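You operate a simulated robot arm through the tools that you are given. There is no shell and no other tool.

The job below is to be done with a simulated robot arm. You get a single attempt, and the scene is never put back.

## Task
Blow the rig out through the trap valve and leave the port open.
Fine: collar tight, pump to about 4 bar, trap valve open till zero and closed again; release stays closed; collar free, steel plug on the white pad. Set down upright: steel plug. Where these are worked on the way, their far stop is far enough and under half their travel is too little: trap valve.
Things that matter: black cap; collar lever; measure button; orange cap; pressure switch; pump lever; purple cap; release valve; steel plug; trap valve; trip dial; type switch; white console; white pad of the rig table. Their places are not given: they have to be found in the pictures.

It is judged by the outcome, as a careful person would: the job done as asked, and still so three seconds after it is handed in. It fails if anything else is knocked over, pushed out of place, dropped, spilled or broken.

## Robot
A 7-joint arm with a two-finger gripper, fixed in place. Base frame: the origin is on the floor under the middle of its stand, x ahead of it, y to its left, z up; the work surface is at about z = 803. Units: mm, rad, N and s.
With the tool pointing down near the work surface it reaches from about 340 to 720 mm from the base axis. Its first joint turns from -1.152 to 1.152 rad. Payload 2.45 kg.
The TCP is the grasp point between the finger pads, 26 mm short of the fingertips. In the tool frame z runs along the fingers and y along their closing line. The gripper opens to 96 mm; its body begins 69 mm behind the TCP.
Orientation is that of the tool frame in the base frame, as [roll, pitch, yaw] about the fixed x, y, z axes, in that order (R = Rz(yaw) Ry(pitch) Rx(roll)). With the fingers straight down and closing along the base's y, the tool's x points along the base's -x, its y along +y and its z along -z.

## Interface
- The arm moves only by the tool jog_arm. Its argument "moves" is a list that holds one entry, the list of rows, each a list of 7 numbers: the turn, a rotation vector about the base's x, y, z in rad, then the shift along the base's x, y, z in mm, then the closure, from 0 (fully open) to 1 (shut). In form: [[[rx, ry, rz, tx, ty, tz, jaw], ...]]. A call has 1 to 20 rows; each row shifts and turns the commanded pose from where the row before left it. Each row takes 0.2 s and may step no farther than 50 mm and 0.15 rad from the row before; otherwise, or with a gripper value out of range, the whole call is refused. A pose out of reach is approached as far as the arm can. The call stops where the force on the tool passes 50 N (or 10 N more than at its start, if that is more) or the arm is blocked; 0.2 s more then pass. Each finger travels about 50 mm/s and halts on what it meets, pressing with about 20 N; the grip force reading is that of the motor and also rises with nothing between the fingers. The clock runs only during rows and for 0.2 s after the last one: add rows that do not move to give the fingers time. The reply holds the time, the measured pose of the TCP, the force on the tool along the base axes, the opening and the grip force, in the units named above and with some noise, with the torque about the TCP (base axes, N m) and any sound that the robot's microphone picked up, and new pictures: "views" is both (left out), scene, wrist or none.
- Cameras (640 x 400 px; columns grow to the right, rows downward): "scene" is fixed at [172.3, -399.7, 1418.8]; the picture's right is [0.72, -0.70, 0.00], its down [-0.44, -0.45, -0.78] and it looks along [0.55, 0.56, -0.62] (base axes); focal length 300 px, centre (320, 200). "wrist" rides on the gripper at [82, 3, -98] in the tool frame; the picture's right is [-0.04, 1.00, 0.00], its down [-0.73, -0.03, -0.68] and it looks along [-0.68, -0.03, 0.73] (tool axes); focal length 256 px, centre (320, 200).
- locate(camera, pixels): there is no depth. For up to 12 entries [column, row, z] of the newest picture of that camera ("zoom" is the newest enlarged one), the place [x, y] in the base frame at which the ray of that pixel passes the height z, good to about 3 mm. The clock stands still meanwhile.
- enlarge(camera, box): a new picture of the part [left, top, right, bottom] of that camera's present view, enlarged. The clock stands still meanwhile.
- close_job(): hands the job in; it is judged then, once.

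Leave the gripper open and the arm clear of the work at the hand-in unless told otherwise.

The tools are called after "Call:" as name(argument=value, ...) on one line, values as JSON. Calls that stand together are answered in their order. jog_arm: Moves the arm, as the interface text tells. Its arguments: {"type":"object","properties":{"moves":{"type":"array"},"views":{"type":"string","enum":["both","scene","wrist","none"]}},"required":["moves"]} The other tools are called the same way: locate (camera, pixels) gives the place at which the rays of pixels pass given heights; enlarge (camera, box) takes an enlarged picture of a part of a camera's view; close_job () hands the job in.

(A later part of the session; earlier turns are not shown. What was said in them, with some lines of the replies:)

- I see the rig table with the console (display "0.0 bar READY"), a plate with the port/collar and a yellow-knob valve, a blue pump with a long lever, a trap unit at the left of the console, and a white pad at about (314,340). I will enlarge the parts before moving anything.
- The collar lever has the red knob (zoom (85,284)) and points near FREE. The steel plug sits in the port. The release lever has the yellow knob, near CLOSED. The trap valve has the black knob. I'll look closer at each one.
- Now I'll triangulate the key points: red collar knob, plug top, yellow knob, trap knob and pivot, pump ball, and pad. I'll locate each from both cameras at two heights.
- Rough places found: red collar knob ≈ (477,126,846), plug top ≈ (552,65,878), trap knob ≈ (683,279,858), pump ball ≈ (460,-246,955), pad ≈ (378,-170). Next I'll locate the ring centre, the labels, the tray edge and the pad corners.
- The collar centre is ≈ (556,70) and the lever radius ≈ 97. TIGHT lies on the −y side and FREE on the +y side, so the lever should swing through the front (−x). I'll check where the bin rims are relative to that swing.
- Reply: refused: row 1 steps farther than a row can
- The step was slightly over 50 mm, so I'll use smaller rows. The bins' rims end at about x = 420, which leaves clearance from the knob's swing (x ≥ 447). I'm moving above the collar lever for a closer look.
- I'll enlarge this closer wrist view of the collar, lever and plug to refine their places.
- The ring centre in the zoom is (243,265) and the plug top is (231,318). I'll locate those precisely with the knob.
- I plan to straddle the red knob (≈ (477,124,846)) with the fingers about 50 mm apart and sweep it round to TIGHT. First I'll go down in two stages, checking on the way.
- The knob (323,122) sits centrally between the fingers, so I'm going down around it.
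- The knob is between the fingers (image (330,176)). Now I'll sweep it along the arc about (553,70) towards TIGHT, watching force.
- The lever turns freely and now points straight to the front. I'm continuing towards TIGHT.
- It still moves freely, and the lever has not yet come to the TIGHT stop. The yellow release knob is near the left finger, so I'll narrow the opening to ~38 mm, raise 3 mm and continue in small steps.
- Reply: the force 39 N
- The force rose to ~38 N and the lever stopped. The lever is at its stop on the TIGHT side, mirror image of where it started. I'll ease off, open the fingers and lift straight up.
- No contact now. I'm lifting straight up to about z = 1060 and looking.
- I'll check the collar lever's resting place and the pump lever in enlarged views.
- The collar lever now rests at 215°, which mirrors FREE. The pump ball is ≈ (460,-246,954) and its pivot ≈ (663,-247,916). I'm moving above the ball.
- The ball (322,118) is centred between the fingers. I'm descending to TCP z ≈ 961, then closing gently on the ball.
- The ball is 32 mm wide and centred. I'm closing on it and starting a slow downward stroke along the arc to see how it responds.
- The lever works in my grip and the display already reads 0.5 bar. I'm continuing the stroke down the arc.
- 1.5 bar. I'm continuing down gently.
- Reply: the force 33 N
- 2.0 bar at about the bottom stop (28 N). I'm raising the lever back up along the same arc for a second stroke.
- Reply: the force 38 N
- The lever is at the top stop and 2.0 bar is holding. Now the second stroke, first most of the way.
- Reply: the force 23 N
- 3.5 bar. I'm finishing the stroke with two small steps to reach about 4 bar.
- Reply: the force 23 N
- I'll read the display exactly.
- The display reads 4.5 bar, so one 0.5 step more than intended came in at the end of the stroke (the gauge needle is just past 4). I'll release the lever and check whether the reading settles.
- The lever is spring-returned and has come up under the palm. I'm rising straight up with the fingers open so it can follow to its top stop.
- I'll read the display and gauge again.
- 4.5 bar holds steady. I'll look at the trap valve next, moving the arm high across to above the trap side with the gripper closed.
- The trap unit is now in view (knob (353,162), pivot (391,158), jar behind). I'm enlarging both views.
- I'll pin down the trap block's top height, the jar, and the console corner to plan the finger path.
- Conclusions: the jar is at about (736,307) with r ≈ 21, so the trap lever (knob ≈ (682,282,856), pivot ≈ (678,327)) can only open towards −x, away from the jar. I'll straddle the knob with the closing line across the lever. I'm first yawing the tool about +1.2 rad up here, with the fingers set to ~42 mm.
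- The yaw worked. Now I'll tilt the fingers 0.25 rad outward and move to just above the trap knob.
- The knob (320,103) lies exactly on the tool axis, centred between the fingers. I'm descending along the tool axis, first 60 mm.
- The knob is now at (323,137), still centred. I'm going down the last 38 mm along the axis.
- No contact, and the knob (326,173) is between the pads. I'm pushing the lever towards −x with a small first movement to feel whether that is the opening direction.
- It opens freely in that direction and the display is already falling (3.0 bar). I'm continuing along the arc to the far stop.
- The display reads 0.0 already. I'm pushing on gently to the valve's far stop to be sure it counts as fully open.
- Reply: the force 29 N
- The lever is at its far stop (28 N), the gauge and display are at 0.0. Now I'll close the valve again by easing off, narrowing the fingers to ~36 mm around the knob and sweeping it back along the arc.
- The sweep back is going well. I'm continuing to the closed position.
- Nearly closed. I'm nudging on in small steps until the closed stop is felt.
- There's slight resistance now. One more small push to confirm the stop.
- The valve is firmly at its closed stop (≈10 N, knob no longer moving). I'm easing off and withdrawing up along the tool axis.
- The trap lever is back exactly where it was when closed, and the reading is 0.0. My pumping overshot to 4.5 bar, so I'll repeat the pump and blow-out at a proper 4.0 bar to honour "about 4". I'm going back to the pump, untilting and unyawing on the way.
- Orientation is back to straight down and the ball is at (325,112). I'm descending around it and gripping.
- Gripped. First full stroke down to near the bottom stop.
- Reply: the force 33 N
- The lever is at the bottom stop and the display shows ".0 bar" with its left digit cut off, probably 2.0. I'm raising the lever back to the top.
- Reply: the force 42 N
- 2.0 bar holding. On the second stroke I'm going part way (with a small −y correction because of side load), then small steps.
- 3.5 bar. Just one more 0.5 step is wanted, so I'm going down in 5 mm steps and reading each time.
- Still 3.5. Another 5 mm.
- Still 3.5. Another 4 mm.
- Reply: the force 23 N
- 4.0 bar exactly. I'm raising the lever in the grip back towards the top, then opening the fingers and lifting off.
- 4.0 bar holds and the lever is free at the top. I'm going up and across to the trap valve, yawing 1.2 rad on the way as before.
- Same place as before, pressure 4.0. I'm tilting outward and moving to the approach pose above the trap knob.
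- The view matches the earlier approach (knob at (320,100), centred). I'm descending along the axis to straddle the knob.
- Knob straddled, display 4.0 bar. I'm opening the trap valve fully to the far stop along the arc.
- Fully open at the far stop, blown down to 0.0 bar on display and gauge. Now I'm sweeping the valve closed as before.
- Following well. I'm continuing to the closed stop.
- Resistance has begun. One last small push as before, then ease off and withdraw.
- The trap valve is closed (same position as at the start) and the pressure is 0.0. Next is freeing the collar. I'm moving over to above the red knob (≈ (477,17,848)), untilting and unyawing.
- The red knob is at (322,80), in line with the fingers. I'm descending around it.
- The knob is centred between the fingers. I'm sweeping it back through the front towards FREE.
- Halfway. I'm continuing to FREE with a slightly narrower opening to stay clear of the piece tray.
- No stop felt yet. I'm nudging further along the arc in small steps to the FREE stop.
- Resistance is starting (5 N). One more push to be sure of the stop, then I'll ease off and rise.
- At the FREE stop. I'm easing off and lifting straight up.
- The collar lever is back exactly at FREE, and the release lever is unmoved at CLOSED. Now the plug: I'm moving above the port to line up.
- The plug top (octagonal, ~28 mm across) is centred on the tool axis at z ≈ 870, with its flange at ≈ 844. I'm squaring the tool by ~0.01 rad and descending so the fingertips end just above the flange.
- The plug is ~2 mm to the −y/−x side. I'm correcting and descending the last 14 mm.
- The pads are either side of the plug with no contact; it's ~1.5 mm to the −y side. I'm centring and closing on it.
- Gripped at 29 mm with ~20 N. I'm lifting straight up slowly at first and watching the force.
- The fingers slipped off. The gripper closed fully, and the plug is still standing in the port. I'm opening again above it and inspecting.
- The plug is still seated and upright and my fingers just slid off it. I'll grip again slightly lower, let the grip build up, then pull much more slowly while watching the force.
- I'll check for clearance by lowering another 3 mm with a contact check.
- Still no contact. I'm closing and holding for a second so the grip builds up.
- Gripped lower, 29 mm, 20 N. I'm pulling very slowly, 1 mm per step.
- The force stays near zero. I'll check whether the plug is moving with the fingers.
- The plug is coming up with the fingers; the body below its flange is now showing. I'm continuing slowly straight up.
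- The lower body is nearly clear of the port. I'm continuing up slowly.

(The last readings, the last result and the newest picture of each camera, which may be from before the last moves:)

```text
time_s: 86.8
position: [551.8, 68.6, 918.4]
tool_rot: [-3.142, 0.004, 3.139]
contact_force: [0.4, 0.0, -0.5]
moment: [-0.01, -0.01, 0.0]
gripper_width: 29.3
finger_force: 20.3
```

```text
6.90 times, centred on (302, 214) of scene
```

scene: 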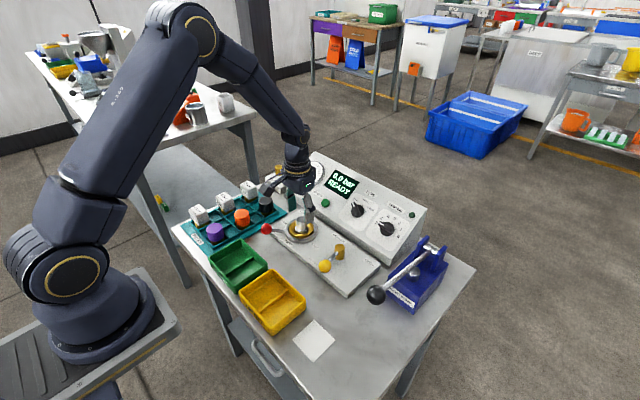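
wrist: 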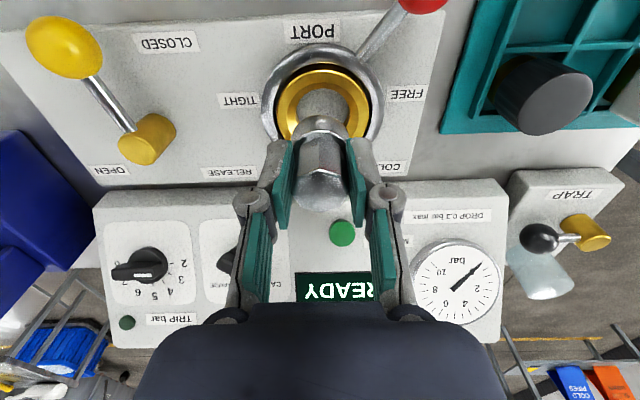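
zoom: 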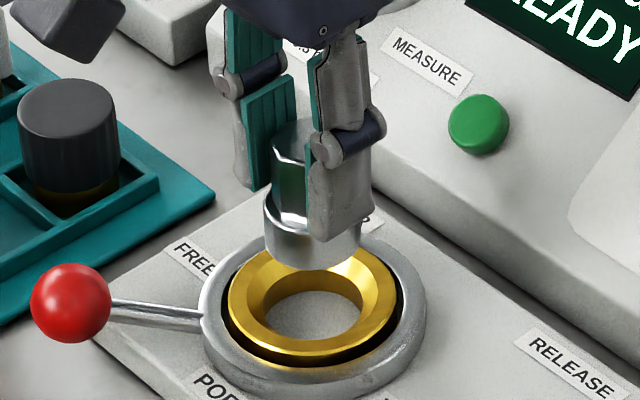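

The plug is out cleanly, with a broad cylinder base under the octagon head. I'll find the height of its bottom edge from the picture, then raise it further gently.

Call:
locate(camera="scene", pixels=[[301.0, 223.9, 865], [301.0, 223.9, 870], [301.0, 223.9, 875], [301.0, 223.9, 880], [314, 340.5, 803], [314, 340.5, 806]])

Call:
jog_arm(moves=[[[0, 0, 0, 0, 0, 3, 1], [0, 0, 0, 0, 0, 4, 1], [0, 0, 0, 0, 0, 4, 1], [0, 0, 0, 0, 0, 5, 1], [0, 0, 0, 0, 0, 5, 1], [0, 0, 0, 0, 0, 5, 1], [0, 0, 0, 0, 0, 5, 1], [0, 0, 0, 0, 0, 5, 1], [0, 0, 0, 0, 0, 4, 1], [0, 0, 0, 0, 0, 2, 1]]], views="both")

Call:
enlarge(camera="scene", box=[270, 165, 335, 223])

```text
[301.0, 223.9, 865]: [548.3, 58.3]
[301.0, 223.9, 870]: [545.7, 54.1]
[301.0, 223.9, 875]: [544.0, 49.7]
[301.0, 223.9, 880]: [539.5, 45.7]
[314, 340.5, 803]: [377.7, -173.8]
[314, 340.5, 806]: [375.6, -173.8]
```

```text
time_s: 89.0
position: [554.1, 68.7, 962.2]
tool_rot: [3.141, 0.001, 3.139]
contact_force: [-0.6, 0.2, -2.0]
moment: [-0.01, 0.02, -0.02]
gripper_width: 29.3
finger_force: 19.8
```

scene: 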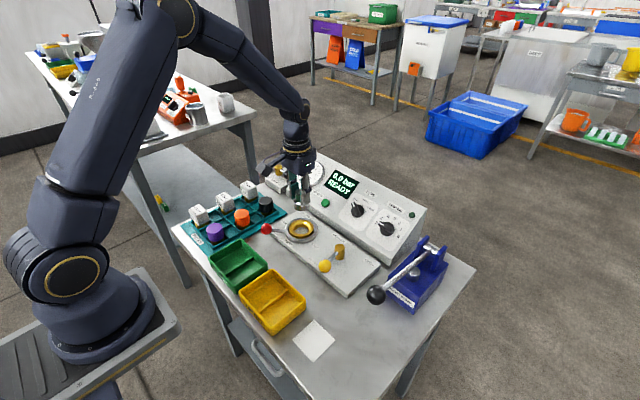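
wrist: 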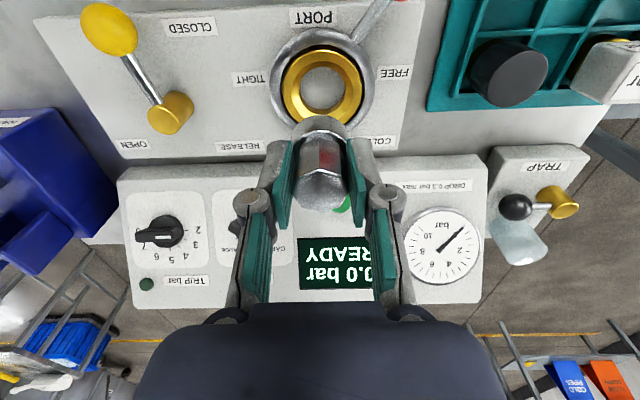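

```text
6.90 times, centred on (302, 194) of scene
```

zoom: 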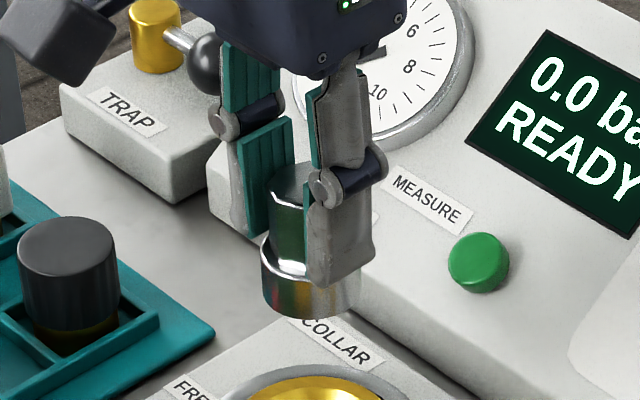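

The plug is firmly held, its bottom about 50 mm below the TCP. I'm carrying it smoothly at this height to above the white pad (≈ (378,-173)).

Call:
jog_arm(moves=[[[0, 0, 0, -3.5, -4.9, 0, 1], [0, 0, 0, -5.3, -7.3, 0, 1], [0, 0, 0, -7.1, -9.7, 0, 1], [0, 0, 0, -8.8, -12.1, 0, 1], [0, 0, 0, -10, -13.8, 0, 1], [0, 0, 0, -10.6, -14.6, 0, 1], [0, 0, 0, -10.6, -14.6, 0, 1], [0, 0, 0, -10.6, -14.6, 0, 1], [0, 0, 0, -10.6, -14.6, 0, 1], [0, 0, 0, -10.6, -14.6, 0, 1], [0, 0, 0, -10.6, -14.6, 0, 1], [0, 0, 0, -10.6, -14.6, 0, 1], [0, 0, 0, -10.6, -14.6, 0, 1], [0, 0, 0, -10.6, -14.6, 0, 1], [0, 0, 0, -10.6, -14.6, 0, 1], [0, 0, 0, -10, -13.8, 0, 1], [0, 0, 0, -8.8, -12.1, 0, 1], [0, 0, 0, -7.1, -9.7, 0, 1], [0, 0, 0, -5.3, -7.3, 0, 1], [0, 0, 0, -3.5, -4.9, 0, 1]]], views="both")

Call:
enlarge(camera="scene", box=[250, 230, 410, 380])

```text
time_s: 93.2
position: [376.7, -172.1, 959.8]
tool_rot: [-3.141, 0.001, 3.141]
contact_force: [0.3, -0.2, -1.1]
moment: [-0.02, -0.02, 0.01]
gripper_width: 29.1
finger_force: 20.3
```

scene: 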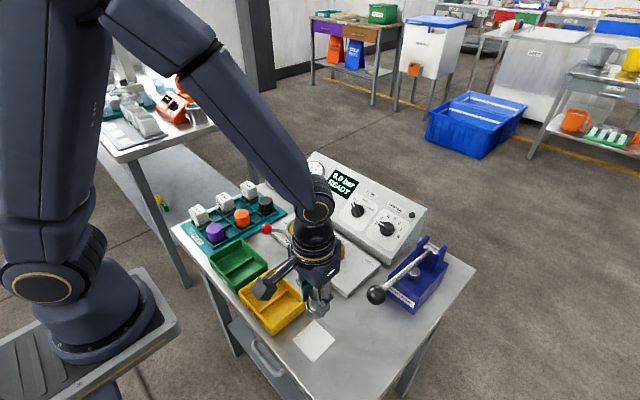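
wrist: 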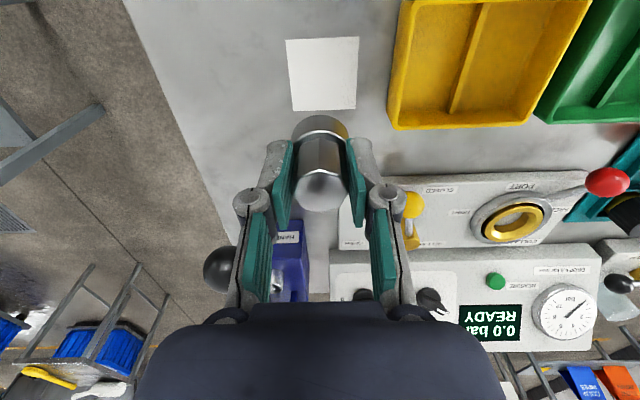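

```text
2.67 times, centred on (330, 305) of scene
```

zoom: 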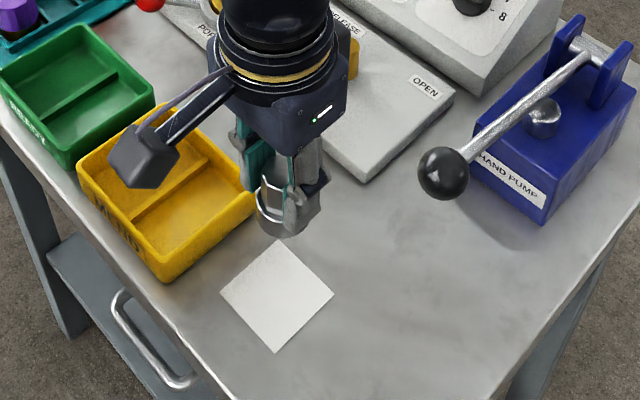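

The white pad is visible in the wrist picture (corners ≈ (286,40), (358,38), (356,108), (292,110)). I'm locating its centre from this closer view.

Call:
locate(camera="wrist", pixels=[[286, 40, 804], [358, 38, 804], [356, 108, 804], [292, 110, 804], [323, 74, 804]])

Call:
locate(camera="scene", pixels=[[315.5, 320, 804], [334.5, 340.5, 804], [313.5, 361.5, 804], [292.8, 338, 804]])

```text
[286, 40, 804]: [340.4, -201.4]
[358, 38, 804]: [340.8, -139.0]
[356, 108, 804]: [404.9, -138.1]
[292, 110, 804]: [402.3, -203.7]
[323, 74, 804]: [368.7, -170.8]
```

```text
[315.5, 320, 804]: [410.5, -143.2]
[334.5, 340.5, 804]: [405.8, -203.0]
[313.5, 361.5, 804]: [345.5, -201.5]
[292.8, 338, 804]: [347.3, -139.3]
```

Pad centre ≈ (375,-171), right under the plug. I'm lowering smoothly to ~12 mm above the pad.

Call:
jog_arm(moves=[[[0, 0, 0, -0.7, 0.5, -3, 1], [0, 0, 0, -0.8, 0.5, -5, 1], [0, 0, 0, 0, 0, -7, 1], [0, 0, 0, 0, 0, -8, 1], [0, 0, 0, 0, 0, -8, 1], [0, 0, 0, 0, 0, -8, 1], [0, 0, 0, 0, 0, -8, 1], [0, 0, 0, 0, 0, -8, 1], [0, 0, 0, 0, 0, -8, 1], [0, 0, 0, 0, 0, -8, 1], [0, 0, 0, 0, 0, -8, 1], [0, 0, 0, 0, 0, -7, 1], [0, 0, 0, 0, 0, -5, 1], [0, 0, 0, 0, 0, -3, 1]]], views="both")

Call:
enlarge(camera="scene", box=[265, 270, 385, 380])

```text
time_s: 96.2
position: [375.5, -171.5, 865.7]
tool_rot: [-3.141, 0.001, 3.139]
contact_force: [-0.6, -0.3, -0.6]
moment: [0.03, 0.0, -0.01]
gripper_width: 29.3
finger_force: 20.3
```

scene: 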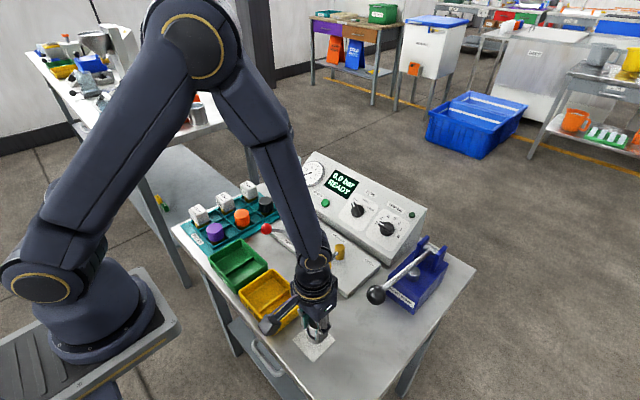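
wrist: 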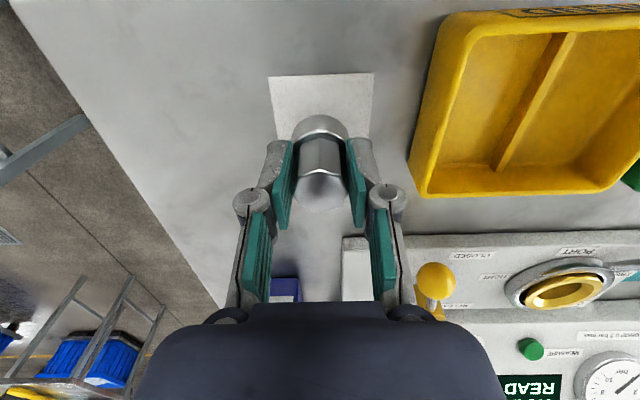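

```text
3.64 times, centred on (325, 325) of scene
```

zoom: 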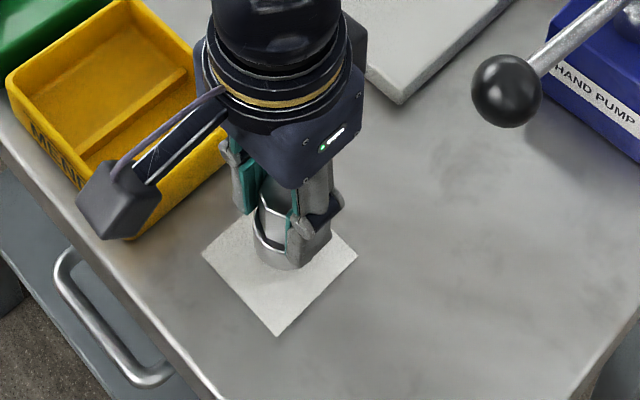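

Plug hangs upright over the pad. I'm lowering in 1.5 mm steps until I feel contact.

Call:
jog_arm(moves=[[[0, 0, 0, 0, 0, -2, 1], [0, 0, 0, 0, 0, -2, 1], [0, 0, 0, 0, 0, -1.5, 1], [0, 0, 0, 0, 0, -1.5, 1], [0, 0, 0, 0, 0, 0, 1]]], views="none")

```text
time_s: 97.4
position: [377.3, -172.5, 858.8]
tool_rot: [-3.141, 0.002, -3.14]
contact_force: [0.2, -0.1, -1.6]
moment: [-0.02, -0.01, 0.0]
gripper_width: 29.2
finger_force: 20.4
```

No contact yet. I'm continuing down with 1 mm steps.

Call:
jog_arm(moves=[[[0, 0, 0, 0, 0, -1, 1], [0, 0, 0, 0, 0, -1, 1], [0, 0, 0, 0, 0, -1, 1], [0, 0, 0, 0, 0, 0, 1]]], views="none")

Call:
enlarge(camera="scene", box=[290, 310, 350, 360])

```text
time_s: 98.4
position: [374.9, -171.8, 857.0]
tool_rot: [-3.142, 0.001, 3.139]
contact_force: [0.0, 0.5, -0.6]
moment: [-0.02, -0.01, 0.03]
gripper_width: 29.5
finger_force: 20.4
```

```text
8.00 times, centred on (320, 335) of scene
```

zoom: 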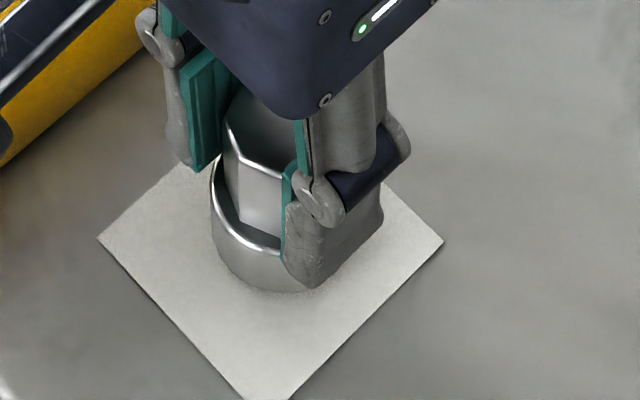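

It's very close to the pad. I'm continuing in 1 mm steps and watching the vertical force.

Call:
jog_arm(moves=[[[0, 0, 0, 0, 0, -1, 1], [0, 0, 0, 0, 0, -1, 1], [0, 0, 0, 0, 0, 0, 1]]], views="none")

```text
time_s: 99.2
position: [374.8, -171.7, 854.2]
tool_rot: [-3.14, 0.001, 3.141]
contact_force: [-0.7, -1.0, -2.4]
moment: [0.02, 0.0, -0.03]
gripper_width: 29.2
finger_force: 20.3
```

Call:
jog_arm(moves=[[[0, 0, 0, 0, 0, -1, 1], [0, 0, 0, 0, 0, 0, 1]]], views="none")

```text
time_s: 99.8
position: [377.3, -172.0, 853.4]
tool_rot: [-3.139, 0.003, -3.141]
contact_force: [-0.6, 1.2, -1.2]
moment: [0.02, 0.04, 0.0]
gripper_width: 28.9
finger_force: 19.9
```

No contact force yet; another 1 mm, then a look.

Call:
jog_arm(moves=[[[0, 0, 0, 0, 0, -1, 1], [0, 0, 0, 0, 0, 0, 1]]], views="none")

Call:
enlarge(camera="scene", box=[290, 310, 350, 360])

```text
time_s: 100.4
position: [376.5, -172.5, 853.0]
tool_rot: [3.141, 0.001, 3.141]
contact_force: [-0.4, 0.2, -1.9]
moment: [0.02, -0.02, 0.0]
gripper_width: 29.1
finger_force: 20.3
```

```text
8.00 times, centred on (320, 335) of scene
```

zoom: 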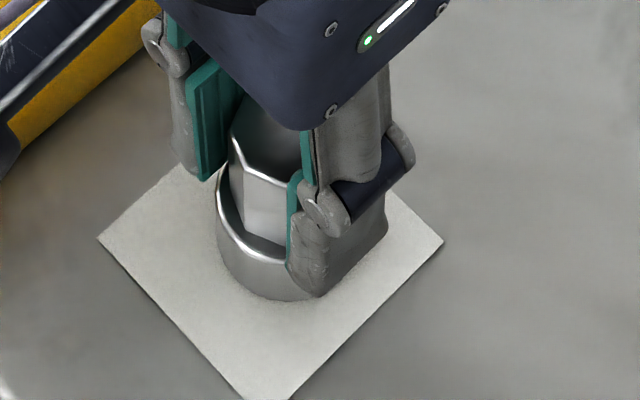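

I'll estimate the remaining gap from the bottom rim pixel.

Call:
locate(camera="scene", pixels=[[315.6, 347.5, 803], [315.6, 347.5, 806], [315.6, 347.5, 810]])

Call:
jog_arm(moves=[[[0, 0, 0, 0, 0, -1, 1], [0, 0, 0, 0, 0, 0, 1]]], views="none")

```text
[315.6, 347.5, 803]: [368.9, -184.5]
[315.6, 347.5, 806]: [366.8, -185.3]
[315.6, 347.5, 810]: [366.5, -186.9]
```

```text
time_s: 101.0
position: [375.0, -172.8, 850.6]
tool_rot: [3.142, 0.003, -3.141]
contact_force: [0.2, -0.1, -1.4]
moment: [0.01, 0.0, -0.02]
gripper_width: 29.2
finger_force: 20.3
```

The gap must be a few millimetres at most. I'm continuing 1 mm at a time.

Call:
jog_arm(moves=[[[0, 0, 0, 0, 0, -1, 1], [0, 0, 0, 0, 0, 0, 1]]], views="none")

```text
time_s: 101.6
position: [373.8, -171.5, 851.4]
tool_rot: [-3.141, 0.001, 3.139]
contact_force: [0.3, -0.3, -2.0]
moment: [0.02, 0.01, 0.02]
gripper_width: 29.1
finger_force: 20.0
```

Call:
jog_arm(moves=[[[0, 0, 0, 0, 0, -1, 1], [0, 0, 0, 0, 0, 0, 1]]], views="none")

```text
time_s: 102.2
position: [374.8, -172.8, 849.5]
tool_rot: [-3.141, 0.002, 3.141]
contact_force: [-0.3, -0.4, -1.1]
moment: [-0.02, 0.0, 0.02]
gripper_width: 29.3
finger_force: 19.6
```

Still hanging (about −1.5 N, the plug's weight). Another millimetre.

Call:
jog_arm(moves=[[[0, 0, 0, 0, 0, -1, 1], [0, 0, 0, 0, 0, 0, 1]]], views="none")

Call:
enlarge(camera="scene", box=[290, 310, 350, 360])

```text
time_s: 102.8
position: [375.5, -172.2, 848.0]
tool_rot: [-3.14, 0.002, -3.141]
contact_force: [-2.4, 3.5, 12.2]
moment: [0.09, 0.06, -0.03]
gripper_width: 29.4
finger_force: 19.9
```

```text
8.00 times, centred on (320, 335) of scene
```

zoom: 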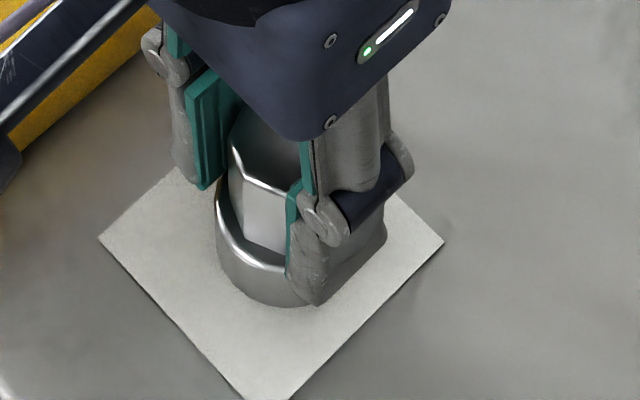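

Contact felt (12 N up), so the plug is standing on the pad. I'm easing up half a millimetre and opening the fingers gently.

Call:
jog_arm(moves=[[[0, 0, 0, 0, 0, 0.5, 1], [0, 0, 0, 0, 0, 0, 0.68], [0, 0, 0, 0, 0, 0, 0.62], [0, 0, 0, 0, 0, 0, 0.5], [0, 0, 0, 0, 0, 0, 0.4], [0, 0, 0, 0, 0, 0, 0.4]]], views="wrist")

Call:
enlarge(camera="scene", box=[290, 310, 350, 360])

```text
time_s: 104.2
position: [375.7, -172.6, 846.6]
tool_rot: [-3.14, 0.002, 3.139]
contact_force: [-0.7, -0.6, 0.6]
moment: [0.02, 0.01, -0.02]
gripper_width: 57.7
finger_force: 0.0
```

wrist: 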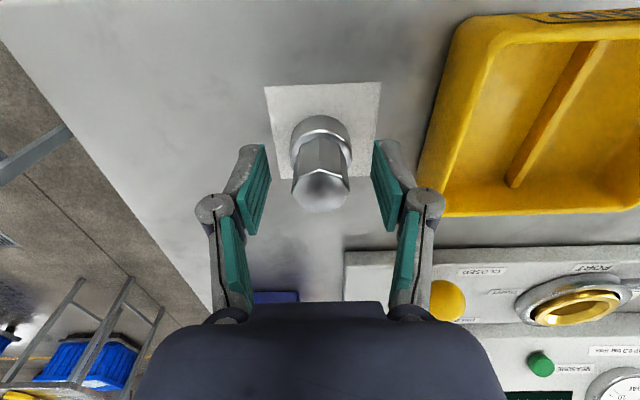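

```text
8.00 times, centred on (320, 335) of scene
```

zoom: 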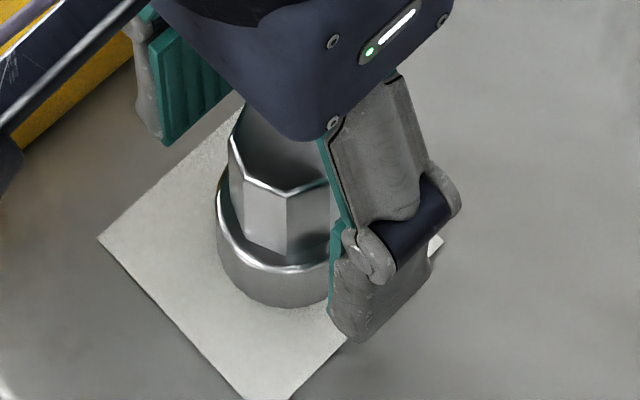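

The plug stands upright, free of the fingers. I'm rising straight up and clear.

Call:
jog_arm(moves=[[[0, 0, 0, 0, 0, 8, 0.4], [0, 0, 0, 0, 0, 15, 0.4], [0, 0, 0, 0, 0, 25, 0.4], [0, 0, 0, 0, 0, 35, 0.4], [0, 0, 0, 0, 0, 40, 0.2], [0, 0, 0, 0, 0, 40, 0], [0, 0, 0, 0, 10, 40, 0], [0, 0, 0, 0, 20, 40, 0], [0, 0, 0, 0, 0, 0, 0]]], views="both")

Call:
enlarge(camera="scene", box=[265, 290, 365, 380])

Call:
enlarge(camera="scene", box=[240, 150, 440, 280])

Call:
enlarge(camera="wrist", box=[220, 0, 460, 200])

```text
time_s: 106.2
position: [378.5, -142.1, 1096.8]
tool_rot: [3.142, 0.0, 3.139]
contact_force: [-0.7, 0.4, 0.1]
moment: [0.02, -0.04, -0.05]
gripper_width: 96.3
finger_force: 0.1
```

scene: 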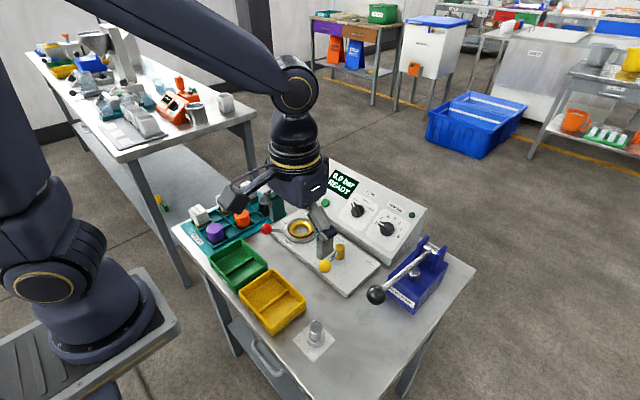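
wrist: 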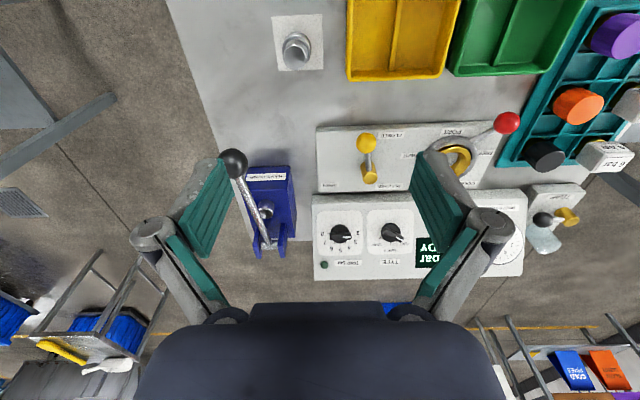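

```text
4.44 times, centred on (315, 335) of scene
```

zoom: 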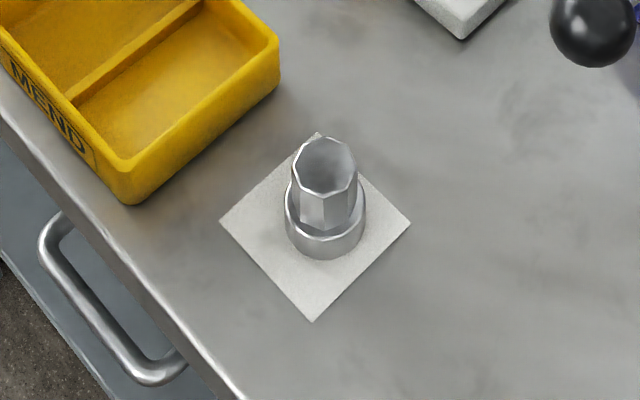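

```text
3.08 times, centred on (340, 215) of scene
```

zoom: 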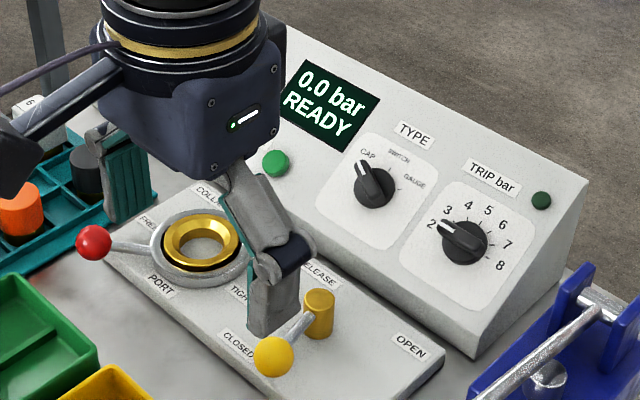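

```text
2.00 times, centred on (340, 100) of wrist
```

zoom: 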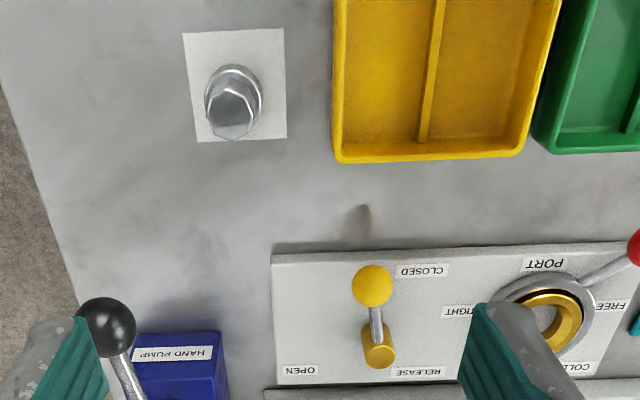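

The plug stands upright near the middle of the white pad; the port is open, the collar lever is at FREE, the release lever is at CLOSED and the display shows 0.0 bar. I'm moving the arm up to its clear starting pose for a final check.

Call:
jog_arm(moves=[[[0, 0, 0, 20, 25, 12, 0], [0, 0, 0, 25, 25, 12, 0], [0, 0, 0, 25, 25, 12, 0], [0, 0, 0, 25, 25, 8, 0], [0, 0, 0, 17, 12, 0, 0], [0, 0, 0, 0, 0, 0, 0]]], views="both")

Call:
enlarge(camera="scene", box=[160, 130, 480, 380])

Call:
enlarge(camera="scene", box=[240, 145, 360, 245])

```text
time_s: 107.6
position: [488.3, -31.0, 1135.5]
tool_rot: [3.141, 0.001, 3.14]
contact_force: [-0.2, -0.2, 0.8]
moment: [-0.04, -0.01, 0.0]
gripper_width: 96.1
finger_force: 0.1
```

scene: 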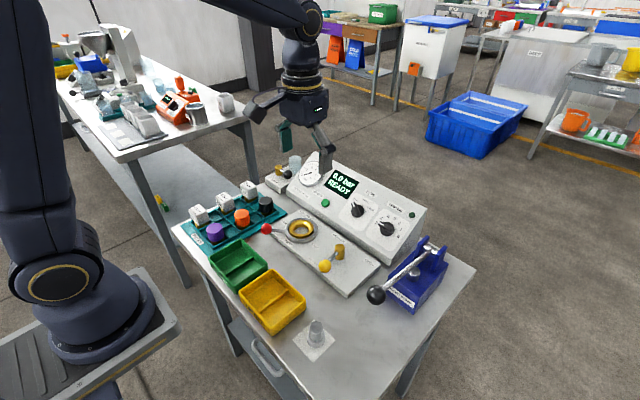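
wrist: 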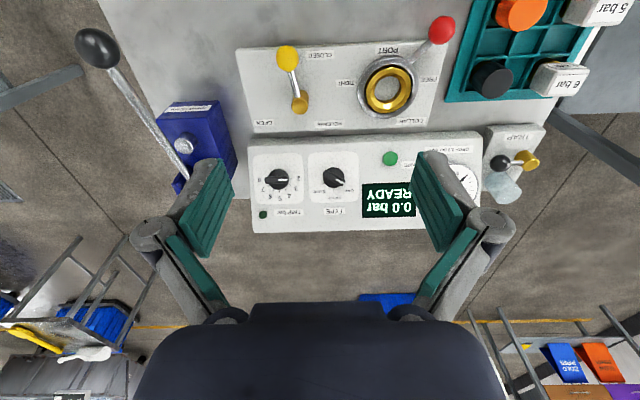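

```text
1.60 times, centred on (320, 255) of scene
```

zoom: 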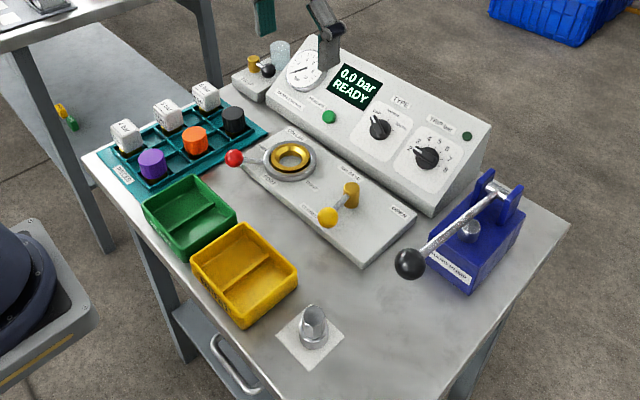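

```text
4.00 times, centred on (300, 195) of scene
```

zoom: 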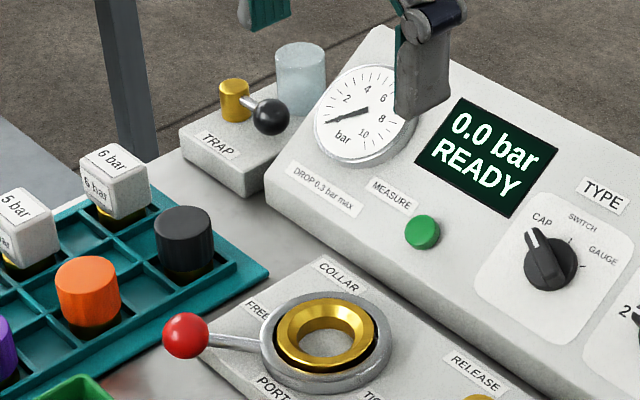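

The final check matches the job:
- **Trap valve:** closed, in its original position, with gauge and display at 0.0 bar.
- **Collar and port:** lever at FREE, port open and empty.
- **Release:** still at CLOSED.
- **Steel plug:** upright on the white pad.
- **Everything else:** caps, blocks, bins, dials and jar are where they were.
- **Arm:** clear of the work, gripper open.

The first pumping overshot to 4.5 bar, so I blew that down and repeated it at 4.0 bar. Handing in.

Call:
close_job()

```text
The job is handed in.
```

The rig is blown out through the trap valve and the port is open. The job is handed in, but no verdict has come back yet.

- **Blow-out:** With the collar tight, my first pumping overshot to 4.5 bar. I blew that down to zero through the trap valve, closed it, pumped again to 4.0 bar and repeated the blow-out. Each time the trap valve went to its far stop, the pressure reached 0.0 bar, and I closed the valve again.
- **Release valve:** It stayed closed throughout.
- **Collar and plug:** The collar lever is back at FREE. My first grip on the steel plug slipped off while it was still in the port. The second, slower pull brought it out, and it now stands upright on the white pad.
- **Everything else:** The caps, blocks, bins, dials and jar look undisturbed in the last pictures. The arm is clear and the gripper is open.
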